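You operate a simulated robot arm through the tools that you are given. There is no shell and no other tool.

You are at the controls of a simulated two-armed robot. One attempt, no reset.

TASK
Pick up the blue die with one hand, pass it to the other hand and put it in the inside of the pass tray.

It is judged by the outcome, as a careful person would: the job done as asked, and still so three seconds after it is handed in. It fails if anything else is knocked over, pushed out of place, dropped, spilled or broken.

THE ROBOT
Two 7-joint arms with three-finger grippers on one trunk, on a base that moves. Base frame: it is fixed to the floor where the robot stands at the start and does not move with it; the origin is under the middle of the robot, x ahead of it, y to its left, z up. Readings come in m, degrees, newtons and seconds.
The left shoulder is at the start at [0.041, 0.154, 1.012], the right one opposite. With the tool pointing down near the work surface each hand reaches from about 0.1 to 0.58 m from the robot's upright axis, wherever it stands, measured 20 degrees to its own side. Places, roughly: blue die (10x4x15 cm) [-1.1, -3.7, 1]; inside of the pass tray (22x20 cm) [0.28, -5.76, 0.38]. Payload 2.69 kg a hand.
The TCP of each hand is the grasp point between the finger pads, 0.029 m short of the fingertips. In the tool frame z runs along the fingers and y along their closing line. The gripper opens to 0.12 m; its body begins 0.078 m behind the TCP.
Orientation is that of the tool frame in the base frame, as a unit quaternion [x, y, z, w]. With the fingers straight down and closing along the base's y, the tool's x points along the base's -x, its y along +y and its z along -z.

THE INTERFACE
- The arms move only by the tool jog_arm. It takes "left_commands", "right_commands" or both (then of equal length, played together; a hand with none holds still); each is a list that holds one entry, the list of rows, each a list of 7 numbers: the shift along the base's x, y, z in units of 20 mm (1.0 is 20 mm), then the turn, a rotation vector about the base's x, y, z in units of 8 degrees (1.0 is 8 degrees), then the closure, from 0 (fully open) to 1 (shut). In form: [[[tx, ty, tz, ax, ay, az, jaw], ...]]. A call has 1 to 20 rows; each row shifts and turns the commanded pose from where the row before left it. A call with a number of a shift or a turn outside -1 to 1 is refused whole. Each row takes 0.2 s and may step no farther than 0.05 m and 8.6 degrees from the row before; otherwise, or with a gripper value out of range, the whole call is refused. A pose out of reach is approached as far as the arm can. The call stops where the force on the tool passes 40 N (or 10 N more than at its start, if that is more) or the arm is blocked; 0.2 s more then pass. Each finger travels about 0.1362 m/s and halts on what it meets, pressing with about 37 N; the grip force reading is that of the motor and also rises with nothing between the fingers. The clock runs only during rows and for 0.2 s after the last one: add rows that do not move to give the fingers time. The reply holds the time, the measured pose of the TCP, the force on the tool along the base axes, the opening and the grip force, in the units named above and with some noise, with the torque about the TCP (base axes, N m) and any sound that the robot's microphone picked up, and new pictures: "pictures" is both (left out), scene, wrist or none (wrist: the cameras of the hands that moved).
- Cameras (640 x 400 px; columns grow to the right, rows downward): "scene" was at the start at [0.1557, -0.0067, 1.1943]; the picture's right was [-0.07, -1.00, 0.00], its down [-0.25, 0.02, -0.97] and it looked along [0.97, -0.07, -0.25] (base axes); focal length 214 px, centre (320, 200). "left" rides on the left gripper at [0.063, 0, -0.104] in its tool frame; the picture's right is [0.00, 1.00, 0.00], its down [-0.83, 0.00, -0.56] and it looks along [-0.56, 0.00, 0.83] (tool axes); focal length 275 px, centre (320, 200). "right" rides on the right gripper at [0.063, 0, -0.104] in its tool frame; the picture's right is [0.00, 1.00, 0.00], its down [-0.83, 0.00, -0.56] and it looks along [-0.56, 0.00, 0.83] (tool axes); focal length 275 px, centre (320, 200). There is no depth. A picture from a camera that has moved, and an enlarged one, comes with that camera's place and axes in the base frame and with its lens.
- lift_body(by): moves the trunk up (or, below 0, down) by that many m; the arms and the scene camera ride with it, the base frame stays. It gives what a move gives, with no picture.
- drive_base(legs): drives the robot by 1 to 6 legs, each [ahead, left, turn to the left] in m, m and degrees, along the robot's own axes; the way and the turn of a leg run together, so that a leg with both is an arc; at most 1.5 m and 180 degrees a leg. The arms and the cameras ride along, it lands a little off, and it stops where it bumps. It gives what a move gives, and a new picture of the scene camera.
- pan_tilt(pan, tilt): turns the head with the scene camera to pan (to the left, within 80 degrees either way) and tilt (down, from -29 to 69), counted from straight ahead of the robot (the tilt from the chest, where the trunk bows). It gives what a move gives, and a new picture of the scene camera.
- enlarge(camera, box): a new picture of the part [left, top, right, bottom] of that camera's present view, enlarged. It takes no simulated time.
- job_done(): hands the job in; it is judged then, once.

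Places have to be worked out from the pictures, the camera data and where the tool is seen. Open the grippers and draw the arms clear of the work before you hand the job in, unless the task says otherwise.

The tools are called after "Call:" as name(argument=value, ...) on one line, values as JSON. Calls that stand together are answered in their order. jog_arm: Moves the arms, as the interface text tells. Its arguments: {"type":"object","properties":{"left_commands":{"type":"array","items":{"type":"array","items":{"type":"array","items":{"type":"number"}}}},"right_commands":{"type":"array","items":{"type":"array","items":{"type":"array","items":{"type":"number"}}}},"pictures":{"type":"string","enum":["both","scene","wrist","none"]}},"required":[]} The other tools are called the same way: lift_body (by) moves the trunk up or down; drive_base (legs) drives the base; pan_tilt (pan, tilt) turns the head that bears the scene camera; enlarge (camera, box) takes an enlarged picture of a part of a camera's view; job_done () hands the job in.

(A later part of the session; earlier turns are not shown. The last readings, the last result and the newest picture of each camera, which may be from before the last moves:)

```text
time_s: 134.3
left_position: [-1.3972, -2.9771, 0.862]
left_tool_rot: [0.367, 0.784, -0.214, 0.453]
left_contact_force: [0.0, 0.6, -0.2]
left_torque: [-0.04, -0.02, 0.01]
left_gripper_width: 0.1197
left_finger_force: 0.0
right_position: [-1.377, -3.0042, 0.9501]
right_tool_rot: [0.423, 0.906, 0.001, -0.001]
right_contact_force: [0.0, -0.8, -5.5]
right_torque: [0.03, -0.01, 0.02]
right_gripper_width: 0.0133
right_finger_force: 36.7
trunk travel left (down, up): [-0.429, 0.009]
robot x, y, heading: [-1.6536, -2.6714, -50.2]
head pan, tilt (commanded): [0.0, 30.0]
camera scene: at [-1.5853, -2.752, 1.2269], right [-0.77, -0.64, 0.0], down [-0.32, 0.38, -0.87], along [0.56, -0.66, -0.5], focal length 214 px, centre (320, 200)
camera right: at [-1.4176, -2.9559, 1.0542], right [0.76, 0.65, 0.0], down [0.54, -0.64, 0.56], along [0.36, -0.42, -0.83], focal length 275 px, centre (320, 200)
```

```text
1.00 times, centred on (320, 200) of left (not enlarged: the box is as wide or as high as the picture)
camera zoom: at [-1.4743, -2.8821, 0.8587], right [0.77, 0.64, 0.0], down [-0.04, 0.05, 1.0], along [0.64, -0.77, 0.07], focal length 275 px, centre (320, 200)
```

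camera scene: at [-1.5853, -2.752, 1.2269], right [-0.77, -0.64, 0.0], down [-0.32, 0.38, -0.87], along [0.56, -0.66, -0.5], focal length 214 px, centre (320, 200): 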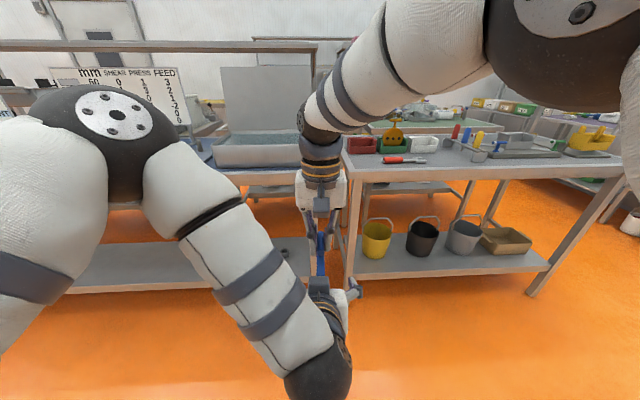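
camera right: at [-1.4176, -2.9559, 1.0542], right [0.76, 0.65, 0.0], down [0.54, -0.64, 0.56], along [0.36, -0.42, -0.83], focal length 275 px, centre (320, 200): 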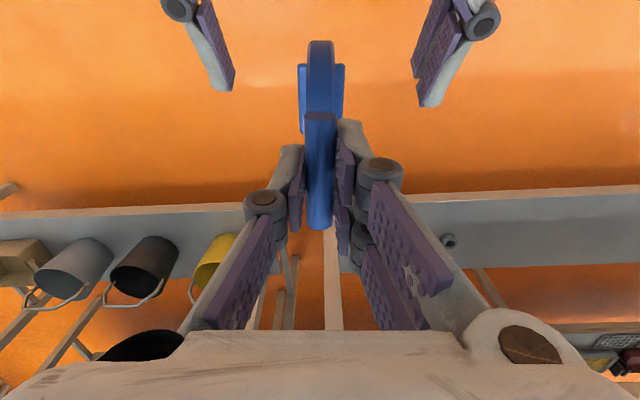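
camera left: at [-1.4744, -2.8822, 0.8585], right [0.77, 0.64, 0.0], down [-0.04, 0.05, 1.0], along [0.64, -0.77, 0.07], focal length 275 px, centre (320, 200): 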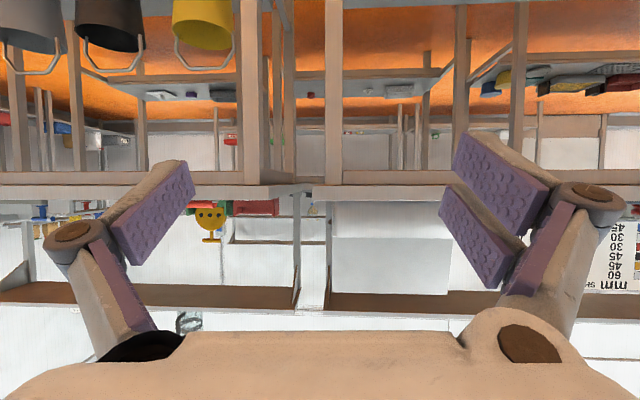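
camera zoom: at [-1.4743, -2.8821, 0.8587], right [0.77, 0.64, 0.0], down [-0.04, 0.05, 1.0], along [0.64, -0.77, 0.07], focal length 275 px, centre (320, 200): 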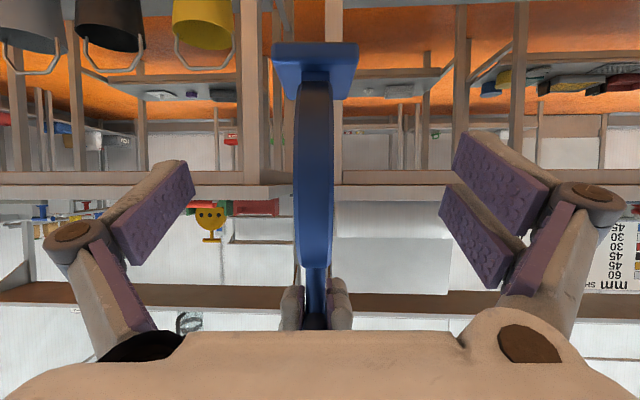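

The disc sits between the left pads with about 1.5 cm clearance to the foot below and A's fingertips above. Close the left gripper on the disc.

Call:
jog_arm(left_commands=[[[0, 0, 0, 0, 0, 0, 0.5], [0, 0, 0, 0, 0, 0, 0.75], [0, 0, 0, 0, 0, 0, 1], [0, 0, 0, 0, 0, 0, 1], [0, 0, 0, 0, 0, 0, 1], [0, 0, 0, 0, 0, 0, 1]]], pictures="both")

```text
time_s: 135.7
left_position: [-1.3964, -2.9769, 0.8617]
left_tool_rot: [0.368, 0.784, -0.214, 0.452]
left_contact_force: [-7.5, -7.6, 0.6]
left_torque: [0.55, -0.45, -0.62]
left_gripper_width: 0.0158
left_finger_force: 36.7
right_position: [-1.3765, -3.0048, 0.9482]
right_tool_rot: [0.422, 0.907, 0.0, 0.0]
right_contact_force: [7.8, 7.1, -4.4]
right_torque: [0.17, -0.13, 0.31]
right_gripper_width: 0.013
right_finger_force: 36.5
trunk travel left (down, up): [-0.429, 0.009]
robot x, y, heading: [-1.654, -2.6704, -50.2]
head pan, tilt (commanded): [0.0, 30.0]
camera scene: at [-1.5852, -2.7521, 1.2268], right [-0.77, -0.64, 0.0], down [-0.32, 0.38, -0.87], along [0.56, -0.66, -0.5], focal length 214 px, centre (320, 200)
camera left: at [-1.4746, -2.8822, 0.8586], right [0.77, 0.64, 0.0], down [-0.04, 0.05, 1.0], along [0.63, -0.77, 0.07], focal length 275 px, centre (320, 200)
```

scene: 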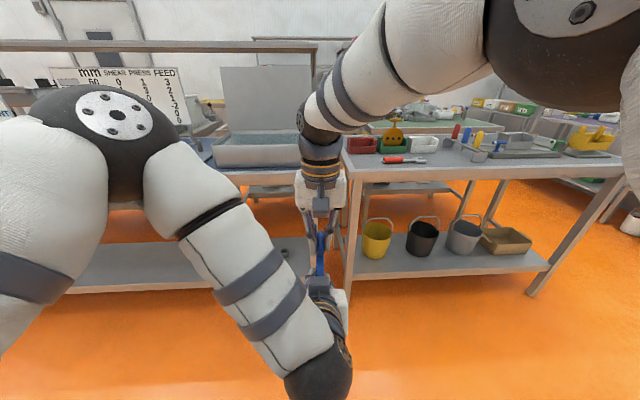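
left: 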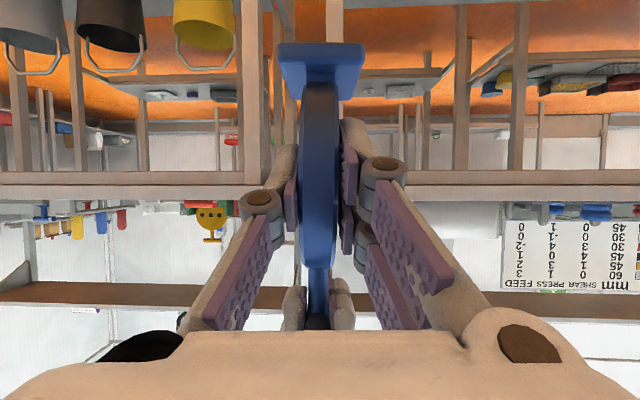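

Left holds the disc (15.8 mm, 37 N); there's ~10 N lateral stress between hands. I nudge the right hand 2 mm left to relieve it, then open the right gripper halfway.

Call:
jog_arm(right_commands=[[[0.07, 0.06, 0, 0, 0, 0, 1], [0, 0, 0, 0, 0, 0, 0.85], [0, 0, 0, 0, 0, 0, 0.7], [0, 0, 0, 0, 0, 0, 0.6], [0, 0, 0, 0, 0, 0, 0.6], [0, 0, 0, 0, 0, 0, 0.6]]], left_commands=[[[0, 0, 0, 0, 0, 0, 1], [0, 0, 0, 0, 0, 0, 1], [0, 0, 0, 0, 0, 0, 1], [0, 0, 0, 0, 0, 0, 1], [0, 0, 0, 0, 0, 0, 1], [0, 0, 0, 0, 0, 0, 1]]], pictures="both")

```text
time_s: 137.1
left_position: [-1.397, -2.977, 0.8606]
left_tool_rot: [0.366, 0.784, -0.214, 0.454]
left_contact_force: [0.5, -0.8, 0.3]
left_torque: [0.17, 0.13, -0.01]
left_gripper_width: 0.0156
left_finger_force: 37.2
right_position: [-1.3741, -3.0042, 0.9504]
right_tool_rot: [0.424, 0.906, 0.0, 0.0]
right_contact_force: [0.5, -1.0, 0.0]
right_torque: [0.02, -0.02, 0.02]
right_gripper_width: 0.0482
right_finger_force: 0.0
trunk travel left (down, up): [-0.429, 0.009]
robot x, y, heading: [-1.6527, -2.6717, -50.3]
head pan, tilt (commanded): [0.0, 30.0]
camera scene: at [-1.5852, -2.7521, 1.2268], right [-0.77, -0.64, 0.0], down [-0.32, 0.38, -0.87], along [0.56, -0.66, -0.5], focal length 214 px, centre (320, 200)
camera right: at [-1.416, -2.9548, 1.0544], right [0.76, 0.65, 0.0], down [0.54, -0.64, 0.56], along [0.36, -0.42, -0.83], focal length 275 px, centre (320, 200)
camera left: at [-1.4742, -2.8821, 0.8586], right [0.77, 0.64, 0.0], down [-0.04, 0.05, 1.0], along [0.64, -0.77, 0.07], focal length 275 px, centre (320, 200)
```

scene: 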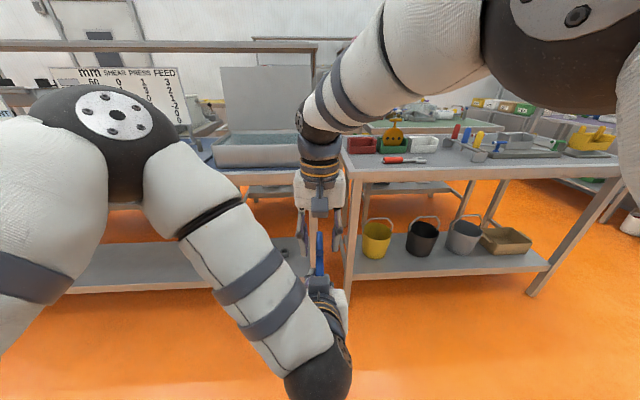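
right: 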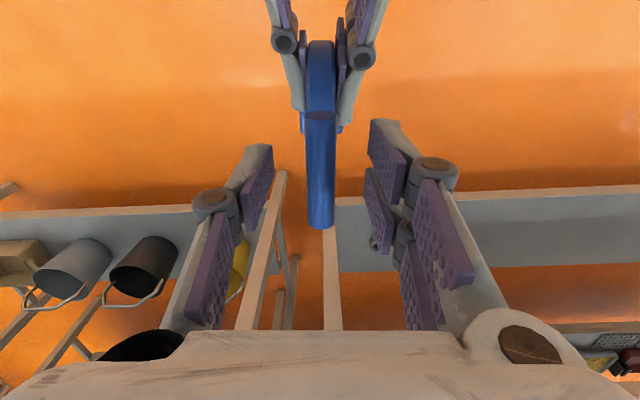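
left: 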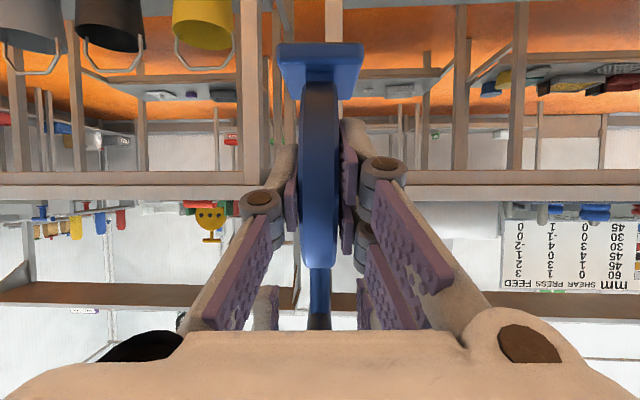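

The left hand now holds the die alone. I raise the right hand straight up off the T-bar, then move it to the right.

Call:
jog_arm(right_commands=[[[0, 0, 0.6, 0, 0, 0, 0.6], [0, 0, 0.9, 0, 0, 0, 0.6], [0, 0, 0.9, 0, 0, 0, 0.6], [0, 0, 0.9, 0, 0, 0, 0.6], [0, 0, 0.9, 0, 0, 0, 0.6], [0, 0, 0.9, 0, 0, 0, 0.6], [-0.7, -0.58, 0.2, 0, 0, 0, 0.6], [-0.7, -0.58, 0.2, 0, 0, 0, 0.6], [-0.7, -0.58, 0, 0, 0, 0, 0.6], [-0.7, -0.58, 0, 0, 0, 0, 0.6], [-0.7, -0.58, 0, 0, 0, 0, 0.6], [-0.7, -0.58, 0, 0, 0, 0, 0.6], [-0.7, -0.58, 0, 0, 0, 0, 0.6], [-0.7, -0.58, 0, 0, 0, 0, 0.6], [-0.7, -0.58, 0, 0, 0, 0, 0.6], [-0.7, -0.58, 0, 0, 0, 0, 0.6], [0, 0, 0, 0, 0, 0, 0.6]]], pictures="both")

Call:
enlarge(camera="left", box=[0, 0, 640, 400])

```text
time_s: 140.7
left_position: [-1.3966, -2.9767, 0.862]
left_tool_rot: [0.367, 0.784, -0.214, 0.453]
left_contact_force: [0.6, -0.4, 0.2]
left_torque: [0.14, 0.11, 0.03]
left_gripper_width: 0.0158
left_finger_force: 37.1
right_position: [-1.5155, -3.1187, 1.0601]
right_tool_rot: [0.423, 0.906, 0.001, -0.001]
right_contact_force: [-0.5, 0.1, -0.2]
right_torque: [0.02, -0.03, 0.01]
right_gripper_width: 0.0478
right_finger_force: 0.0
trunk travel left (down, up): [-0.429, 0.009]
robot x, y, heading: [-1.6527, -2.6703, -50.2]
head pan, tilt (commanded): [0.0, 30.0]
camera scene: at [-1.585, -2.752, 1.2268], right [-0.77, -0.64, 0.0], down [-0.32, 0.38, -0.87], along [0.56, -0.66, -0.5], focal length 214 px, centre (320, 200)
camera right: at [-1.556, -3.0702, 1.1642], right [0.76, 0.64, 0.0], down [0.54, -0.64, 0.56], along [0.36, -0.42, -0.83], focal length 275 px, centre (320, 200)
```

scene: 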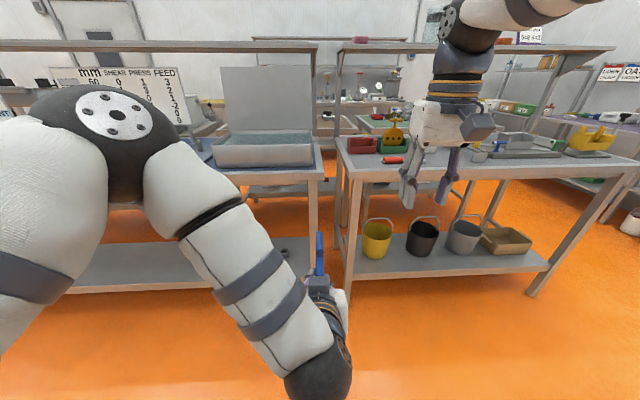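
right: 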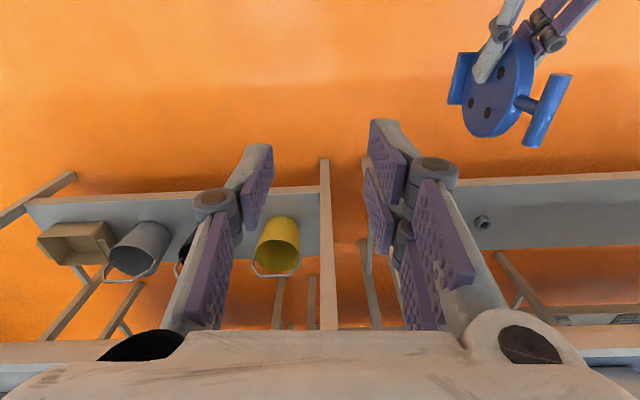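

```text
1.00 times, centred on (320, 200) of left (not enlarged: the box is as wide or as high as the picture)
camera zoom: at [-1.4741, -2.882, 0.8585], right [0.77, 0.64, 0.0], down [-0.04, 0.05, 1.0], along [0.64, -0.77, 0.07], focal length 275 px, centre (320, 200)
```

zoom: 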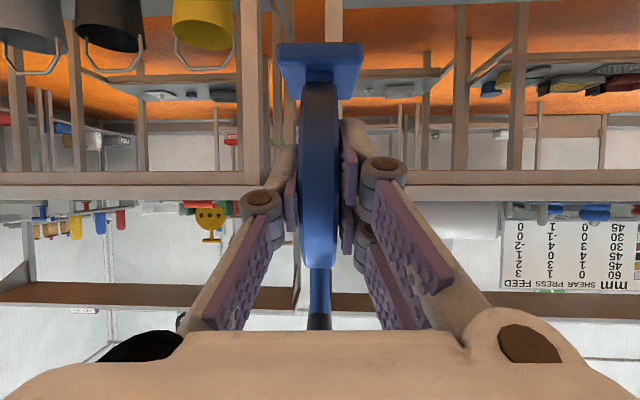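

The die is held securely by the left hand. Now drive: strafe right to the lane, then ahead past the bench end (same route as before).

Call:
drive_base(legs=[[0, -1.4, 0], [0, -0.66, 0]])

```text
time_s: 156.7
left_position: [-2.9837, -4.2845, 0.8612]
left_tool_rot: [0.371, 0.782, -0.215, 0.453]
left_contact_force: [-0.2, -0.3, -0.3]
left_torque: [0.13, 0.09, -0.01]
left_gripper_width: 0.0157
left_finger_force: 37.1
right_position: [-3.1029, -4.4243, 1.059]
right_tool_rot: [0.429, 0.903, 0.001, 0.0]
right_contact_force: [0.1, -0.2, -0.5]
right_torque: [-0.03, 0.04, -0.06]
right_gripper_width: 0.0481
right_finger_force: 0.0
trunk travel left (down, up): [-0.429, 0.009]
robot x, y, heading: [-3.2376, -3.978, -50.6]
head pan, tilt (commanded): [0.0, 30.0]
camera scene: at [-3.169, -4.0568, 1.2268], right [-0.78, -0.63, 0.0], down [-0.32, 0.39, -0.87], along [0.55, -0.67, -0.5], focal length 214 px, centre (320, 200)
```

scene: 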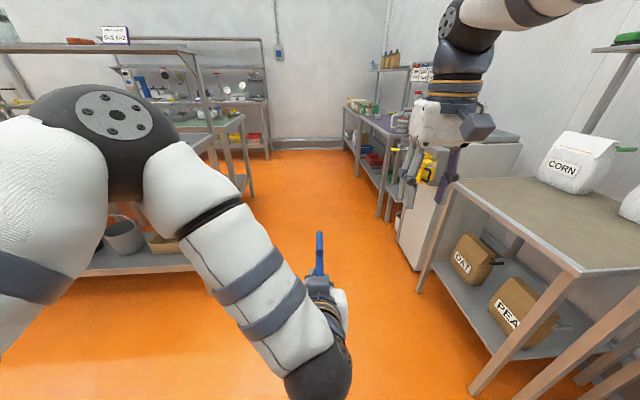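

Lane ahead is clear; the bench at right is ~0.65 m off, so I drift slightly left while going ahead 1.3 m.

Call:
drive_base(legs=[[0.3, 0.08, 0], [1.0, 0, 0]])

```text
time_s: 163.5
left_position: [-2.1025, -5.2376, 0.8615]
left_tool_rot: [0.372, 0.782, -0.216, 0.452]
left_contact_force: [-0.5, -0.1, -0.8]
left_torque: [0.15, 0.15, 0.03]
left_gripper_width: 0.0156
left_finger_force: 37.6
right_position: [-2.2221, -5.3796, 1.0595]
right_tool_rot: [0.429, 0.903, 0.001, -0.001]
right_contact_force: [-0.3, -0.5, -1.0]
right_torque: [-0.01, 0.05, 0.03]
right_gripper_width: 0.0479
right_finger_force: 0.0
trunk travel left (down, up): [-0.429, 0.009]
robot x, y, heading: [-2.3536, -4.93, -50.6]
head pan, tilt (commanded): [0.0, 30.0]
camera scene: at [-2.2879, -5.0105, 1.2268], right [-0.78, -0.63, 0.0], down [-0.32, 0.39, -0.87], along [0.55, -0.67, -0.5], focal length 214 px, centre (320, 200)
```

scene: 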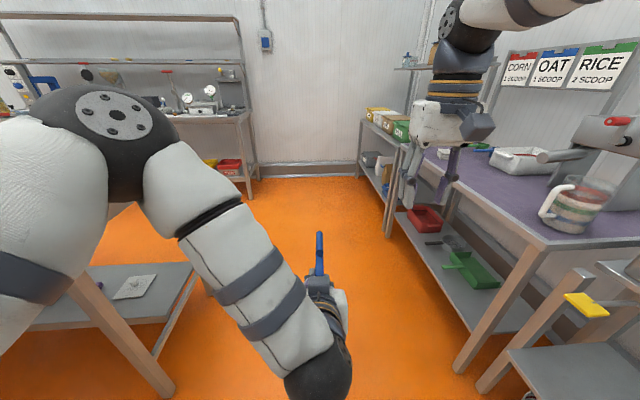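

Continue ahead 1.5 m into the aisle in front of the back bench.

Call:
drive_base(legs=[[1.48, 0, 0]])

Call:
pan_tilt(pan=60, tilt=25)

```text
time_s: 171.0
left_position: [-1.1529, -6.3937, 0.8615]
left_tool_rot: [0.37, 0.782, -0.215, 0.452]
left_contact_force: [-0.2, 0.0, 0.8]
left_torque: [0.12, 0.13, 0.02]
left_gripper_width: 0.0159
left_finger_force: 36.7
right_position: [-1.2717, -6.5354, 1.0588]
right_tool_rot: [0.426, 0.905, 0.0, -0.001]
right_contact_force: [-0.5, 0.6, 0.2]
right_torque: [0.03, -0.01, 0.03]
right_gripper_width: 0.048
right_finger_force: 0.1
trunk travel left (down, up): [-0.429, 0.009]
robot x, y, heading: [-1.407, -6.0895, -50.5]
head pan, tilt (commanded): [0.0, 30.0]
camera scene: at [-1.339, -6.1683, 1.2268], right [-0.77, -0.64, 0.0], down [-0.32, 0.39, -0.87], along [0.55, -0.67, -0.5], focal length 214 px, centre (320, 200)
```

scene: 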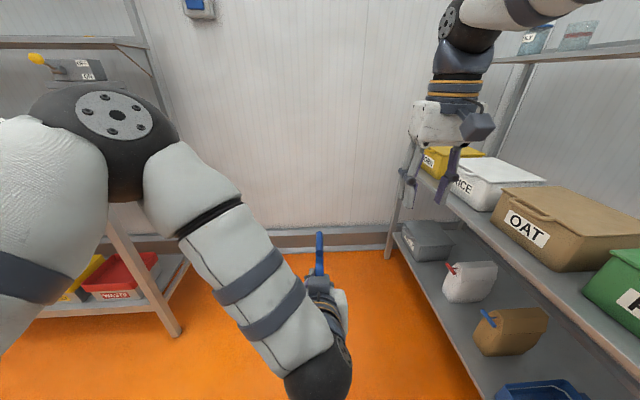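

```text
time_s: 172.3
left_position: [-1.1525, -6.3934, 0.8616]
left_tool_rot: [0.369, 0.783, -0.214, 0.453]
left_contact_force: [0.1, 0.1, 0.9]
left_torque: [0.11, 0.12, 0.02]
left_gripper_width: 0.0156
left_finger_force: 36.8
right_position: [-1.2716, -6.5354, 1.0596]
right_tool_rot: [0.427, 0.904, 0.0, 0.0]
right_contact_force: [-0.2, 0.4, 0.0]
right_torque: [0.01, 0.05, 0.01]
right_gripper_width: 0.0479
right_finger_force: 0.2
trunk travel left (down, up): [-0.429, 0.009]
robot x, y, heading: [-1.4053, -6.0874, -50.6]
head pan, tilt (commanded): [60.0, 25.0]
camera scene: at [-1.3057, -6.0833, 1.2348], right [0.16, -0.99, 0.0], down [-0.42, -0.07, -0.91], along [0.89, 0.15, -0.42], focal length 214 px, centre (320, 200)
```

scene: 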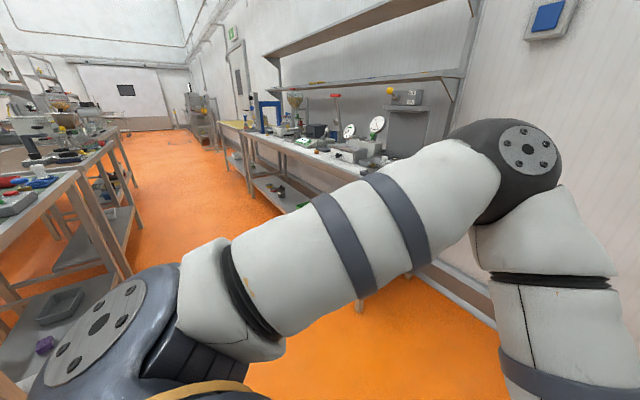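

The tray should be 0.82 m ahead and 1.51 m left of the axis. I strafe left along the aisle in two legs.

Call:
drive_base(legs=[[0, 0.75, 0]])

Call:
pan_tilt(pan=0, tilt=35)

```text
time_s: 178.4
left_position: [-0.5754, -5.9182, 0.8608]
left_tool_rot: [0.369, 0.783, -0.215, 0.453]
left_contact_force: [-0.4, -0.1, 0.7]
left_torque: [0.14, 0.13, 0.03]
left_gripper_width: 0.0157
left_finger_force: 36.9
right_position: [-0.6945, -6.0603, 1.0596]
right_tool_rot: [0.426, 0.905, 0.0, 0.0]
right_contact_force: [0.4, 0.1, -0.6]
right_torque: [0.01, 0.03, -0.01]
right_gripper_width: 0.048
right_finger_force: 0.0
trunk travel left (down, up): [-0.429, 0.009]
robot x, y, heading: [-0.8314, -5.6149, -50.3]
head pan, tilt (commanded): [60.0, 25.0]
camera scene: at [-0.7291, -5.6074, 1.2348], right [0.17, -0.99, 0.0], down [-0.42, -0.07, -0.91], along [0.89, 0.15, -0.42], focal length 214 px, centre (320, 200)
```

scene: 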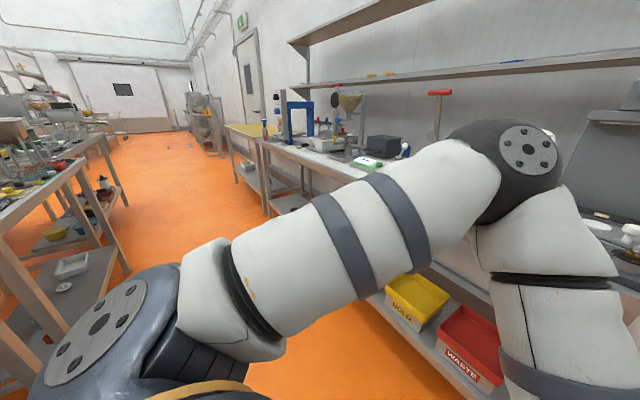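

```text
time_s: 179.7
left_position: [-0.5756, -5.9178, 0.8599]
left_tool_rot: [0.37, 0.783, -0.215, 0.452]
left_contact_force: [-0.1, -0.1, 0.7]
left_torque: [0.18, 0.13, 0.02]
left_gripper_width: 0.0159
left_finger_force: 37.5
right_position: [-0.6942, -6.0602, 1.0599]
right_tool_rot: [0.426, 0.905, 0.0, 0.0]
right_contact_force: [0.3, 0.0, -0.2]
right_torque: [-0.03, 0.03, -0.01]
right_gripper_width: 0.0482
right_finger_force: 0.0
trunk travel left (down, up): [-0.429, 0.009]
robot x, y, heading: [-0.8317, -5.6106, -50.5]
head pan, tilt (commanded): [0.0, 35.0]
camera scene: at [-0.7639, -5.6906, 1.219], right [-0.77, -0.64, 0.0], down [-0.37, 0.44, -0.82], along [0.52, -0.63, -0.57], focal length 214 px, centre (320, 200)
```

scene: 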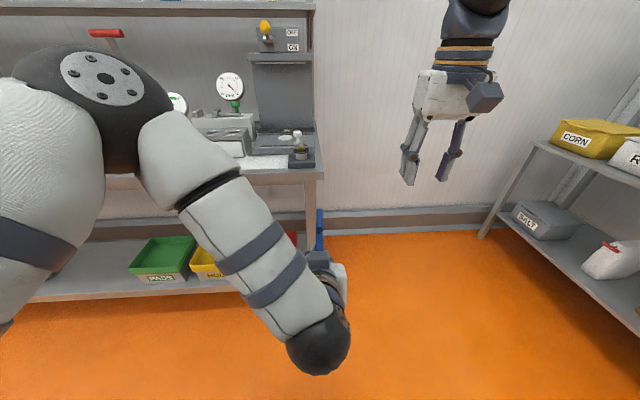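

The PASS tray is visible at about (163,255). Enlarge for measurement.

Call:
enlarge(camera="scene", box=[90, 210, 250, 310])

Call:
enlarge(camera="scene", box=[0, 100, 360, 325])

```text
4.00 times, centred on (170, 260) of scene
camera zoom: at [-0.7639, -5.6906, 1.219], right [-0.77, -0.64, 0.0], down [-0.37, 0.44, -0.82], along [0.52, -0.63, -0.57], focal length 858 px, centre (920, -40)
```

zoom: 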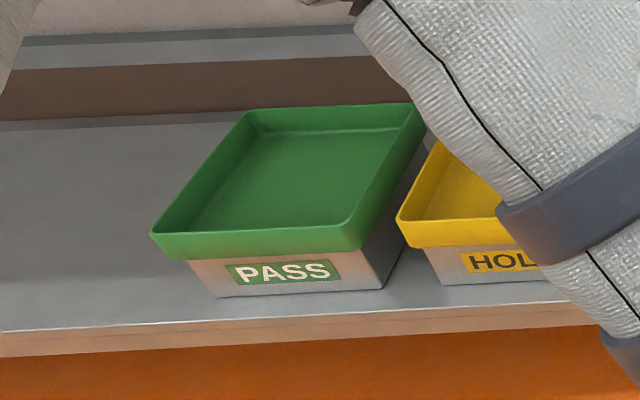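

```text
1.78 times, centred on (180, 212) of scene
camera zoom: at [-0.7639, -5.6906, 1.219], right [-0.77, -0.64, 0.0], down [-0.37, 0.44, -0.82], along [0.52, -0.63, -0.57], focal length 381 px, centre (569, 178)
```

zoom: 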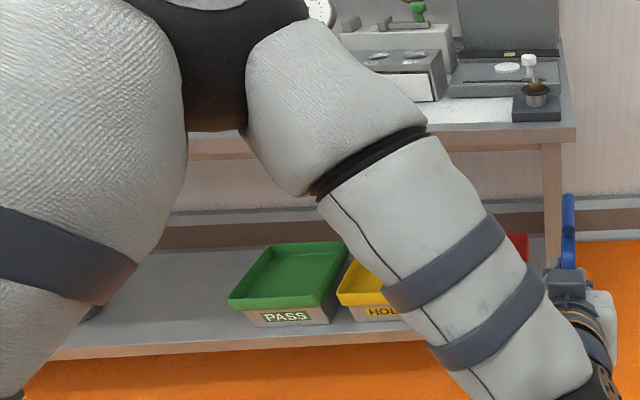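

Tray: about 0.82 m ahead, 0.76 m left of the axis, rim z≈0.41, directly under the bench's front edge (bench edge ≈0.71 m ahead). I strafe left 0.66 m so that the tray lies in front of the left hand, then lower the trunk.

Call:
drive_base(legs=[[0, 0.66, 0]])

```text
time_s: 185.3
left_position: [-0.0644, -5.4931, 0.8612]
left_tool_rot: [0.367, 0.784, -0.213, 0.453]
left_contact_force: [-0.1, 0.2, 0.3]
left_torque: [0.19, 0.15, 0.02]
left_gripper_width: 0.016
left_finger_force: 36.8
right_position: [-0.1816, -5.6345, 1.0591]
right_tool_rot: [0.422, 0.907, 0.0, 0.0]
right_contact_force: [-0.7, 0.7, -0.5]
right_torque: [0.02, -0.01, -0.02]
right_gripper_width: 0.048
right_finger_force: 0.0
trunk travel left (down, up): [-0.429, 0.009]
robot x, y, heading: [-0.3252, -5.187, -49.9]
head pan, tilt (commanded): [0.0, 35.0]
camera scene: at [-0.254, -5.2663, 1.219], right [-0.77, -0.64, 0.0], down [-0.37, 0.44, -0.82], along [0.53, -0.63, -0.57], focal length 214 px, centre (320, 200)
```

scene: 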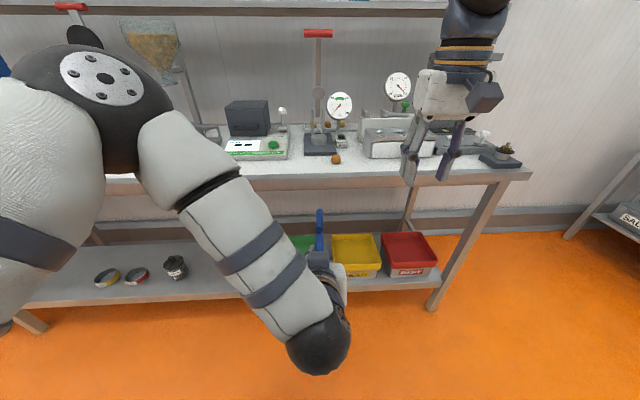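

Aligned: tray now 0.83 m ahead, 0.09 m left. I draw the right hand back out of the way, then lower the trunk 0.35 m while still clear of the bench.

Call:
jog_arm(right_commands=[[[-0.878, 0.364, -0.3, 0, 0, 0, 0.6], [-0.878, 0.364, -0.3, 0, 0, 0, 0.6], [-0.878, 0.364, -0.3, 0, 0, 0, 0.6], [-0.878, 0.364, -0.3, 0, 0, 0, 0.6], [-0.878, 0.364, -0.3, 0, 0, 0, 0.6], [-0.878, 0.364, -0.3, 0, 0, 0, 0.6], [-0.878, 0.364, -0.3, 0, 0, 0, 0.6], [-0.878, 0.364, -0.3, 0, 0, 0, 0.6], [0, 0, 0, 0, 0, 0, 0.6]]], pictures="none")

Call:
lift_body(by=-0.15)

Call:
pan_tilt(pan=0, tilt=30)

```text
time_s: 187.3
left_position: [-0.0642, -5.4909, 0.8612]
left_tool_rot: [0.367, 0.783, -0.214, 0.454]
left_contact_force: [0.2, 0.1, -0.5]
left_torque: [0.18, 0.14, 0.01]
left_gripper_width: 0.0159
left_finger_force: 36.7
right_position: [-0.3236, -5.5758, 1.0109]
right_tool_rot: [0.422, 0.906, 0.0, 0.0]
right_contact_force: [0.5, -0.7, -1.0]
right_torque: [-0.03, 0.0, 0.0]
right_gripper_width: 0.048
right_finger_force: 0.0
trunk travel left (down, up): [-0.429, 0.009]
robot x, y, heading: [-0.321, -5.1895, -50.2]
head pan, tilt (commanded): [0.0, 35.0]
```

```text
time_s: 189.0
left_position: [-0.0645, -5.4926, 0.7117]
left_tool_rot: [0.366, 0.784, -0.213, 0.453]
left_contact_force: [0.3, -0.6, 0.9]
left_torque: [0.12, 0.1, -0.02]
left_gripper_width: 0.0158
left_finger_force: 37.5
right_position: [-0.3228, -5.5757, 0.8622]
right_tool_rot: [0.424, 0.906, 0.0, 0.0]
right_contact_force: [0.2, -0.4, -0.6]
right_torque: [0.0, -0.01, 0.02]
right_gripper_width: 0.0479
right_finger_force: 0.0
trunk travel left (down, up): [-0.279, 0.159]
robot x, y, heading: [-0.3224, -5.1851, -50.1]
head pan, tilt (commanded): [0.0, 35.0]
```

```text
time_s: 189.7
left_position: [-0.0626, -5.4925, 0.7101]
left_tool_rot: [0.368, 0.784, -0.214, 0.453]
left_contact_force: [-0.2, 0.3, 0.6]
left_torque: [0.13, 0.13, 0.03]
left_gripper_width: 0.0159
left_finger_force: 37.3
right_position: [-0.3226, -5.577, 0.8624]
right_tool_rot: [0.422, 0.906, 0.001, 0.0]
right_contact_force: [-0.9, 1.0, 0.5]
right_torque: [-0.01, 0.0, 0.01]
right_gripper_width: 0.0481
right_finger_force: 0.1
trunk travel left (down, up): [-0.279, 0.159]
robot x, y, heading: [-0.3228, -5.1882, -49.8]
head pan, tilt (commanded): [0.0, 30.0]
camera scene: at [-0.1981, -5.3332, 1.0593], right [-0.77, -0.64, 0.0], down [-0.32, 0.38, -0.87], along [0.56, -0.66, -0.5], focal length 214 px, centre (320, 200)
```

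scene: 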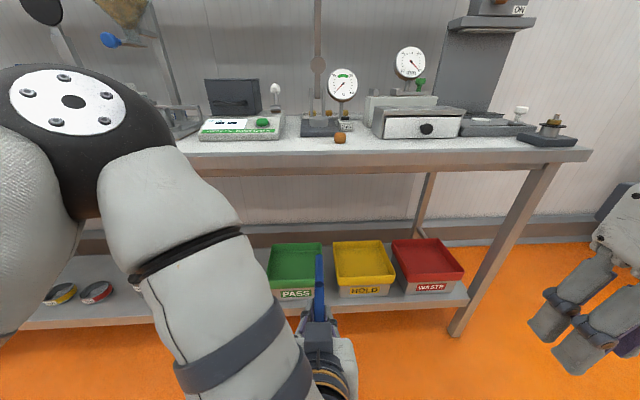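

The trunk bows forward as it lowers (head now 0.19 m ahead of the axis), so I lower in steps. The PASS tray is straight ahead of the die. Lower 0.1 m more.

Call:
lift_body(by=-0.1)

Call:
pan_tilt(pan=0, tilt=25)

```text
time_s: 191.0
left_position: [-0.0639, -5.492, 0.6116]
left_tool_rot: [0.367, 0.784, -0.214, 0.453]
left_contact_force: [-0.2, 0.4, -0.3]
left_torque: [0.15, 0.12, 0.01]
left_gripper_width: 0.0156
left_finger_force: 37.0
right_position: [-0.3239, -5.5764, 0.7629]
right_tool_rot: [0.423, 0.906, 0.0, -0.001]
right_contact_force: [-0.1, 0.2, 0.2]
right_torque: [-0.02, 0.01, -0.02]
right_gripper_width: 0.0479
right_finger_force: 0.0
trunk travel left (down, up): [-0.179, 0.259]
robot x, y, heading: [-0.3242, -5.1874, -49.9]
head pan, tilt (commanded): [0.0, 30.0]
```

```text
time_s: 191.7
left_position: [-0.0631, -5.4927, 0.6102]
left_tool_rot: [0.366, 0.784, -0.213, 0.453]
left_contact_force: [0.0, 0.0, -0.9]
left_torque: [0.16, 0.13, -0.04]
left_gripper_width: 0.0158
left_finger_force: 36.7
right_position: [-0.3236, -5.5759, 0.7632]
right_tool_rot: [0.422, 0.907, 0.0, 0.0]
right_contact_force: [0.6, -0.6, -0.7]
right_torque: [0.03, 0.02, 0.0]
right_gripper_width: 0.0478
right_finger_force: 0.0
trunk travel left (down, up): [-0.179, 0.259]
robot x, y, heading: [-0.3234, -5.1907, -50.0]
head pan, tilt (commanded): [0.0, 25.0]
camera scene: at [-0.18, -5.3548, 0.9661], right [-0.77, -0.64, 0.0], down [-0.27, 0.32, -0.91], along [0.58, -0.69, -0.42], focal length 214 px, centre (320, 200)
```

scene: 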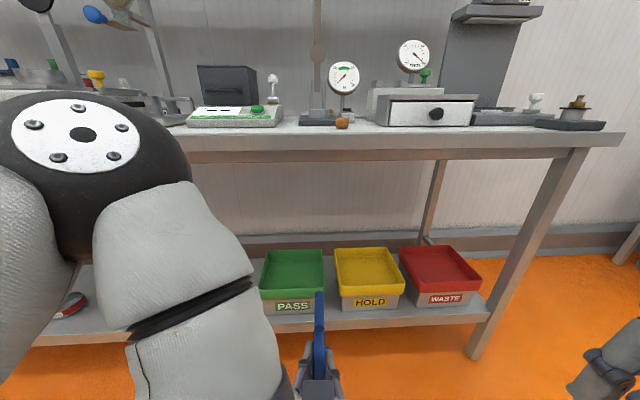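

Enlarge the tray and shelf to refine positions from this lower viewpoint.

Call:
enlarge(camera="scene", box=[220, 225, 380, 325])

Call:
enlarge(camera="scene", box=[240, 100, 500, 262])

```text
4.00 times, centred on (300, 275) of scene
camera zoom: at [-0.18, -5.3548, 0.9661], right [-0.77, -0.64, 0.0], down [-0.27, 0.32, -0.91], along [0.58, -0.69, -0.42], focal length 858 px, centre (400, -100)
```

zoom: 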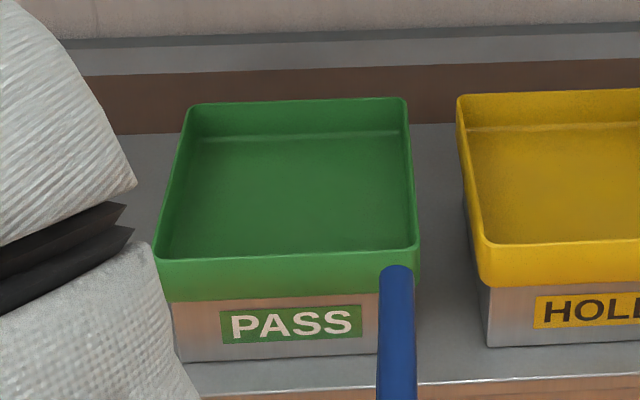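

```text
2.46 times, centred on (370, 181) of scene
camera zoom: at [-0.18, -5.3548, 0.9661], right [-0.77, -0.64, 0.0], down [-0.27, 0.32, -0.91], along [0.58, -0.69, -0.42], focal length 528 px, centre (197, 247)
```

zoom: 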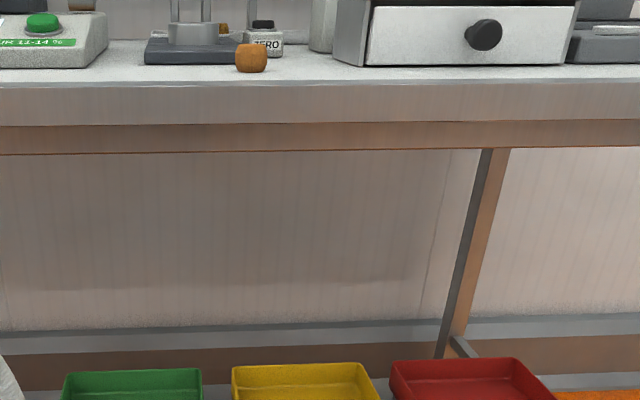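

Tray measured: rim z≈0.41, floor ≈0.37, centre ≈0.826 m ahead and 0.097 m left; bench apron bottom ≈0.83. I lower the trunk 0.1 m more, then close in by 0.15 m (die still in front of the tray).

Call:
lift_body(by=-0.1)

Call:
drive_base(legs=[[0.15, 0, 0]])

```text
time_s: 193.0
left_position: [-0.0642, -5.4915, 0.5114]
left_tool_rot: [0.366, 0.785, -0.213, 0.453]
left_contact_force: [-0.2, 0.6, 1.1]
left_torque: [0.15, 0.13, 0.01]
left_gripper_width: 0.0157
left_finger_force: 36.7
right_position: [-0.3235, -5.5761, 0.6615]
right_tool_rot: [0.423, 0.906, -0.001, 0.0]
right_contact_force: [0.3, -0.6, 1.3]
right_torque: [-0.04, -0.04, 0.0]
right_gripper_width: 0.0479
right_finger_force: 0.0
trunk travel left (down, up): [-0.079, 0.359]
robot x, y, heading: [-0.3235, -5.1866, -49.9]
head pan, tilt (commanded): [0.0, 25.0]
```

```text
time_s: 194.4
left_position: [0.0325, -5.6083, 0.5118]
left_tool_rot: [0.367, 0.784, -0.213, 0.453]
left_contact_force: [-0.6, 0.0, -0.4]
left_torque: [0.16, 0.13, -0.01]
left_gripper_width: 0.0157
left_finger_force: 36.9
right_position: [-0.2259, -5.6931, 0.6625]
right_tool_rot: [0.422, 0.906, 0.0, 0.0]
right_contact_force: [0.4, 0.8, 0.3]
right_torque: [-0.04, 0.02, -0.01]
right_gripper_width: 0.0481
right_finger_force: 0.1
trunk travel left (down, up): [-0.079, 0.359]
robot x, y, heading: [-0.22, -5.3019, -50.1]
head pan, tilt (commanded): [0.0, 25.0]
camera scene: at [-0.0585, -5.4999, 0.8502], right [-0.77, -0.64, 0.0], down [-0.27, 0.32, -0.91], along [0.58, -0.69, -0.42], focal length 214 px, centre (320, 200)
```

scene: 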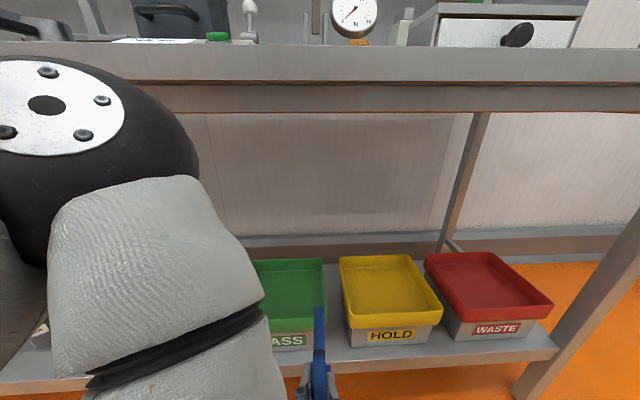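

I move the left hand 9.3 cm to the left to line up with the tray, then extend halfway (10 cm), keeping z 0.512 (foot ~3.5 cm above the rim).

Call:
jog_arm(left_commands=[[[0.711, 0.5965, 0, 0, 0, 0, 1], [0.711, 0.5965, 0, 0, 0, 0, 1], [0.711, 0.5965, 0, 0, 0, 0, 1], [0.711, 0.5965, 0, 0, 0, 0, 1], [0.711, 0.5965, 0, 0, 0, 0, 1], [0.5959, -0.7101, 0, 0, 0, 0, 1], [0.5959, -0.7101, 0, 0, 0, 0, 1], [0.5959, -0.7101, 0, 0, 0, 0, 1], [0.5959, -0.7101, 0, 0, 0, 0, 1], [0.5959, -0.7101, 0, 0, 0, 0, 1], [0, 0, 0, 0, 0, 0, 1]]], pictures="both")

```text
time_s: 196.8
left_position: [0.1468, -5.6659, 0.4894]
left_tool_rot: [0.367, 0.784, -0.213, 0.453]
left_contact_force: [-0.3, 0.1, 1.0]
left_torque: [0.12, 0.1, -0.02]
left_gripper_width: 0.0158
left_finger_force: 36.9
left hand out of reach, approached as far as the arm can: row 2, 3, 4, 5
right_position: [-0.2261, -5.6926, 0.661]
right_tool_rot: [0.422, 0.907, 0.0, -0.002]
right_contact_force: [0.1, -0.3, 0.6]
right_torque: [-0.01, 0.01, -0.01]
right_gripper_width: 0.0482
right_finger_force: 0.0
trunk travel left (down, up): [-0.079, 0.359]
robot x, y, heading: [-0.2219, -5.3034, -50.1]
head pan, tilt (commanded): [0.0, 25.0]
camera scene: at [-0.0584, -5.4999, 0.8502], right [-0.77, -0.64, 0.0], down [-0.27, 0.32, -0.91], along [0.58, -0.69, -0.42], focal length 214 px, centre (320, 200)
camera left: at [0.07, -5.5706, 0.4865], right [0.77, 0.64, 0.0], down [-0.04, 0.05, 1.0], along [0.64, -0.77, 0.07], focal length 275 px, centre (320, 200)
```

scene: 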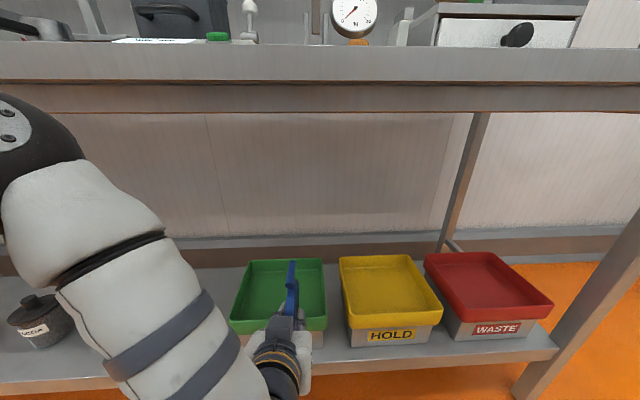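
left: 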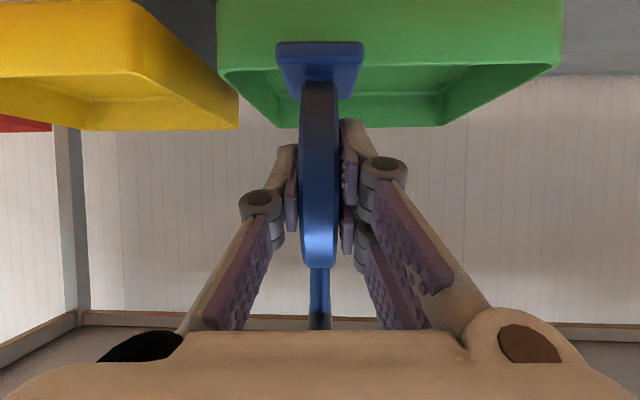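

The arm dipped to z 0.489 while out of reach; no contact. I lift back 2.3 cm and shift 4.2 cm left before going further in.

Call:
jog_arm(left_commands=[[[0, 0, 0.58, 0, 0, 0, 1], [0, 0, 0.58, 0, 0, 0, 1], [0.54, 0.453, 0, 0, 0, 0, 1], [0.54, 0.453, 0, 0, 0, 0, 1], [0.54, 0.453, 0, 0, 0, 0, 1], [0, 0, 0, 0, 0, 0, 1]]], pictures="both")

```text
time_s: 198.2
left_position: [0.1802, -5.6381, 0.513]
left_tool_rot: [0.367, 0.784, -0.213, 0.453]
left_contact_force: [-0.7, 0.0, 0.4]
left_torque: [0.16, 0.11, 0.0]
left_gripper_width: 0.0157
left_finger_force: 36.6
right_position: [-0.2271, -5.6923, 0.6615]
right_tool_rot: [0.423, 0.906, 0.001, -0.001]
right_contact_force: [0.1, 0.2, -0.2]
right_torque: [0.03, 0.01, 0.0]
right_gripper_width: 0.0479
right_finger_force: 0.1
trunk travel left (down, up): [-0.079, 0.359]
robot x, y, heading: [-0.2245, -5.3013, -50.1]
head pan, tilt (commanded): [0.0, 25.0]
camera scene: at [-0.0584, -5.4999, 0.8502], right [-0.77, -0.64, 0.0], down [-0.27, 0.32, -0.91], along [0.58, -0.69, -0.42], focal length 214 px, centre (320, 200)
camera left: at [0.1024, -5.5435, 0.5101], right [0.77, 0.64, 0.0], down [-0.04, 0.05, 1.0], along [0.64, -0.77, 0.07], focal length 275 px, centre (320, 200)
```

scene: 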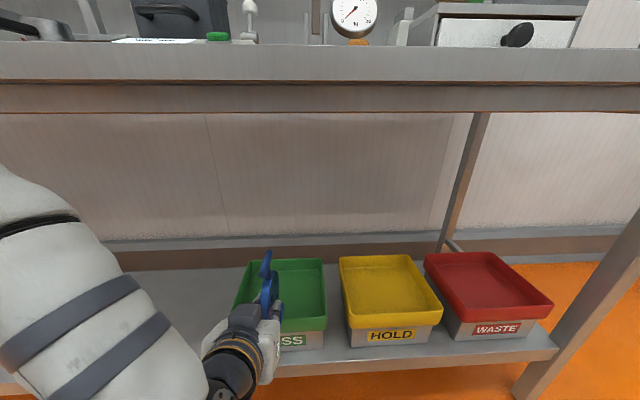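
left: 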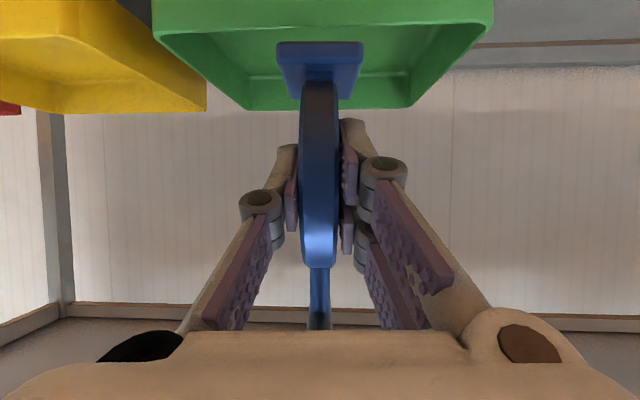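

The left camera shows the tray nicely centred (tray centre col ~326 vs die 319), about 11.6–12 cm further ahead. Extend 12 cm in at the same height.

Call:
jog_arm(left_commands=[[[0.578, -0.6335, 0, 0, 0, 0, 1], [0.578, -0.6335, 0, 0, 0, 0, 1], [0.578, -0.6335, 0, 0, 0, 0, 1], [0.578, -0.6335, 0, 0, 0, 0, 1], [0.578, -0.6335, 0, 0, 0, 0, 1], [0.578, -0.6335, 0, 0, 0, 0, 1], [0.578, -0.6335, 0, 0, 0, 0, 1], [0, 0, 0, 0, 0, 0, 1]]], pictures="both")

```text
time_s: 200.0
left_position: [0.2607, -5.7268, 0.5113]
left_tool_rot: [0.367, 0.785, -0.212, 0.452]
left_contact_force: [0.4, 0.0, 0.6]
left_torque: [0.12, 0.08, 0.0]
left_gripper_width: 0.0158
left_finger_force: 37.0
right_position: [-0.2269, -5.6924, 0.6622]
right_tool_rot: [0.423, 0.906, 0.001, -0.001]
right_contact_force: [0.0, 0.4, 0.0]
right_torque: [-0.04, 0.01, -0.01]
right_gripper_width: 0.048
right_finger_force: 0.0
trunk travel left (down, up): [-0.079, 0.359]
robot x, y, heading: [-0.2252, -5.3012, -50.1]
head pan, tilt (commanded): [0.0, 25.0]
camera scene: at [-0.0584, -5.4999, 0.8502], right [-0.77, -0.64, 0.0], down [-0.27, 0.32, -0.91], along [0.58, -0.69, -0.42], focal length 214 px, centre (320, 200)
camera left: at [0.1835, -5.6325, 0.5099], right [0.77, 0.64, 0.0], down [-0.04, 0.05, 1.0], along [0.64, -0.77, 0.07], focal length 275 px, centre (320, 200)
```

scene: 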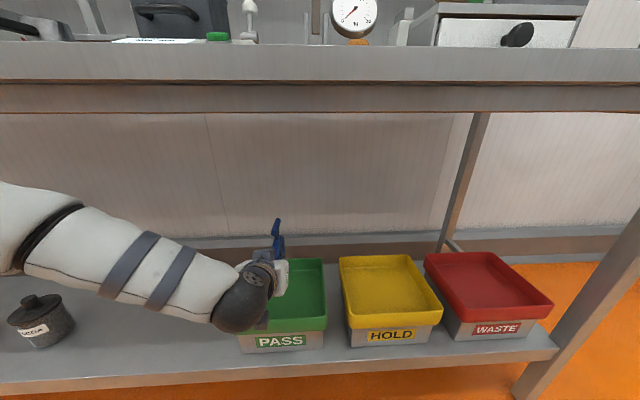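
left: 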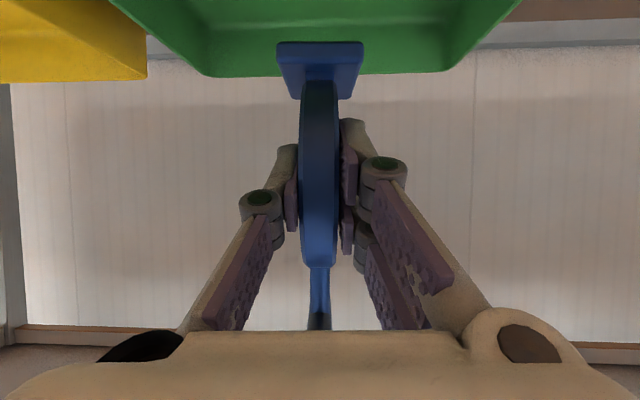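

The die is centred above the tray (back wall ~9.5 cm beyond the disc centre). Lower 6 cm, then check before the final touch-down.

Call:
jog_arm(left_commands=[[[0, 0, -0.6, 0, 0, 0, 1], [0, 0, -0.6, 0, 0, 0, 1], [0, 0, -0.6, 0, 0, 0, 1], [0, 0, -0.6, 0, 0, 0, 1], [0, 0, -0.6, 0, 0, 0, 1], [0, 0, 0, 0, 0, 0, 1]]], pictures="both")

```text
time_s: 201.4
left_position: [0.2601, -5.7269, 0.4528]
left_tool_rot: [0.367, 0.785, -0.213, 0.452]
left_contact_force: [-0.1, 0.7, -0.4]
left_torque: [0.15, 0.14, -0.02]
left_gripper_width: 0.0157
left_finger_force: 36.9
right_position: [-0.2267, -5.6923, 0.6619]
right_tool_rot: [0.422, 0.906, 0.0, -0.001]
right_contact_force: [0.4, 0.1, -0.8]
right_torque: [0.02, 0.0, -0.02]
right_gripper_width: 0.048
right_finger_force: 0.0
trunk travel left (down, up): [-0.079, 0.359]
robot x, y, heading: [-0.2272, -5.3034, -50.2]
head pan, tilt (commanded): [0.0, 25.0]
camera scene: at [-0.0584, -5.4999, 0.8502], right [-0.77, -0.64, 0.0], down [-0.27, 0.32, -0.91], along [0.58, -0.69, -0.42], focal length 214 px, centre (320, 200)
camera left: at [0.1838, -5.6325, 0.45], right [0.77, 0.64, 0.0], down [-0.04, 0.05, 1.0], along [0.64, -0.77, 0.07], focal length 275 px, centre (320, 200)
```

scene: 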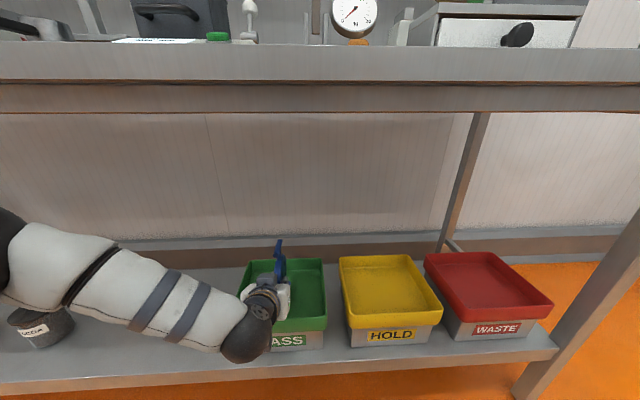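
left: 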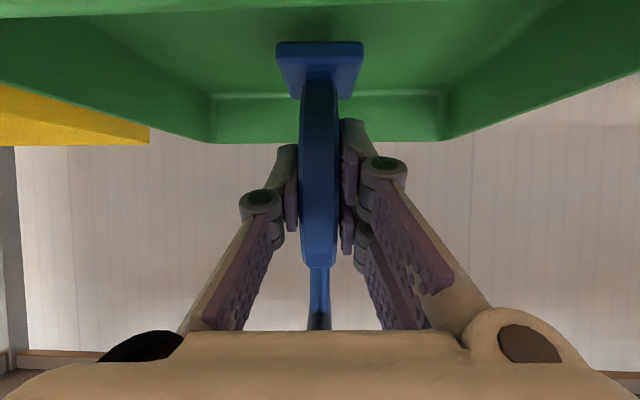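

About 1.7 cm to the floor. Lower slowly 1.2 cm, then check force.

Call:
jog_arm(left_commands=[[[0, 0, -0.2, 0, 0, 0, 1], [0, 0, -0.2, 0, 0, 0, 1], [0, 0, -0.2, 0, 0, 0, 1], [0, 0, 0, 0, 0, 0, 1]]], pictures="none")

```text
time_s: 202.4
left_position: [0.2605, -5.727, 0.4398]
left_tool_rot: [0.367, 0.784, -0.213, 0.453]
left_contact_force: [0.6, 0.1, -0.7]
left_torque: [0.16, 0.13, -0.05]
left_gripper_width: 0.0159
left_finger_force: 37.2
right_position: [-0.2268, -5.6919, 0.6621]
right_tool_rot: [0.422, 0.907, 0.0, -0.001]
right_contact_force: [0.0, 0.0, 0.0]
right_torque: [0.0, -0.02, -0.04]
right_gripper_width: 0.0479
right_finger_force: 0.1
trunk travel left (down, up): [-0.079, 0.359]
robot x, y, heading: [-0.2257, -5.3045, -49.8]
head pan, tilt (commanded): [0.0, 25.0]
```

No contact yet at z 0.440. Continue down in 2 mm steps.

Call:
jog_arm(left_commands=[[[0, 0, -0.1, 0, 0, 0, 1], [0, 0, -0.1, 0, 0, 0, 1], [0, 0, -0.1, 0, 0, 0, 1], [0, 0, 0, 0, 0, 0, 1]]], pictures="wrist")

```text
time_s: 203.4
left_position: [0.2613, -5.7267, 0.434]
left_tool_rot: [0.367, 0.784, -0.214, 0.453]
left_contact_force: [1.5, 0.2, 0.0]
left_torque: [-0.07, -0.01, 0.02]
left_gripper_width: 0.0157
left_finger_force: 36.5
right_position: [-0.2259, -5.6928, 0.6619]
right_tool_rot: [0.423, 0.906, 0.0, 0.001]
right_contact_force: [-0.8, -0.7, -0.5]
right_torque: [0.02, 0.01, 0.02]
right_gripper_width: 0.0483
right_finger_force: 0.1
trunk travel left (down, up): [-0.079, 0.359]
robot x, y, heading: [-0.2253, -5.3034, -50.0]
head pan, tilt (commanded): [0.0, 25.0]
camera left: at [0.184, -5.6326, 0.4326], right [0.77, 0.64, 0.0], down [-0.05, 0.05, 1.0], along [0.64, -0.77, 0.07], focal length 275 px, centre (320, 200)
```

left: 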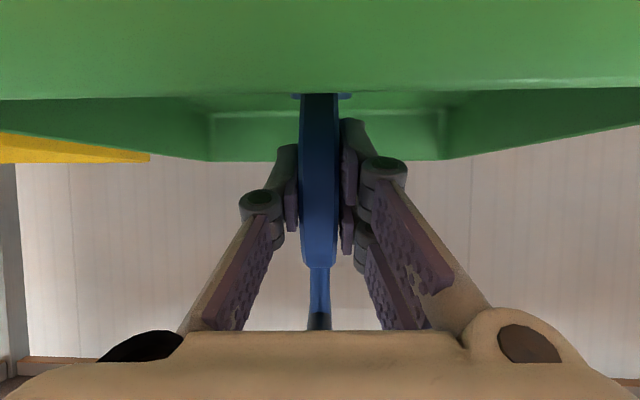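

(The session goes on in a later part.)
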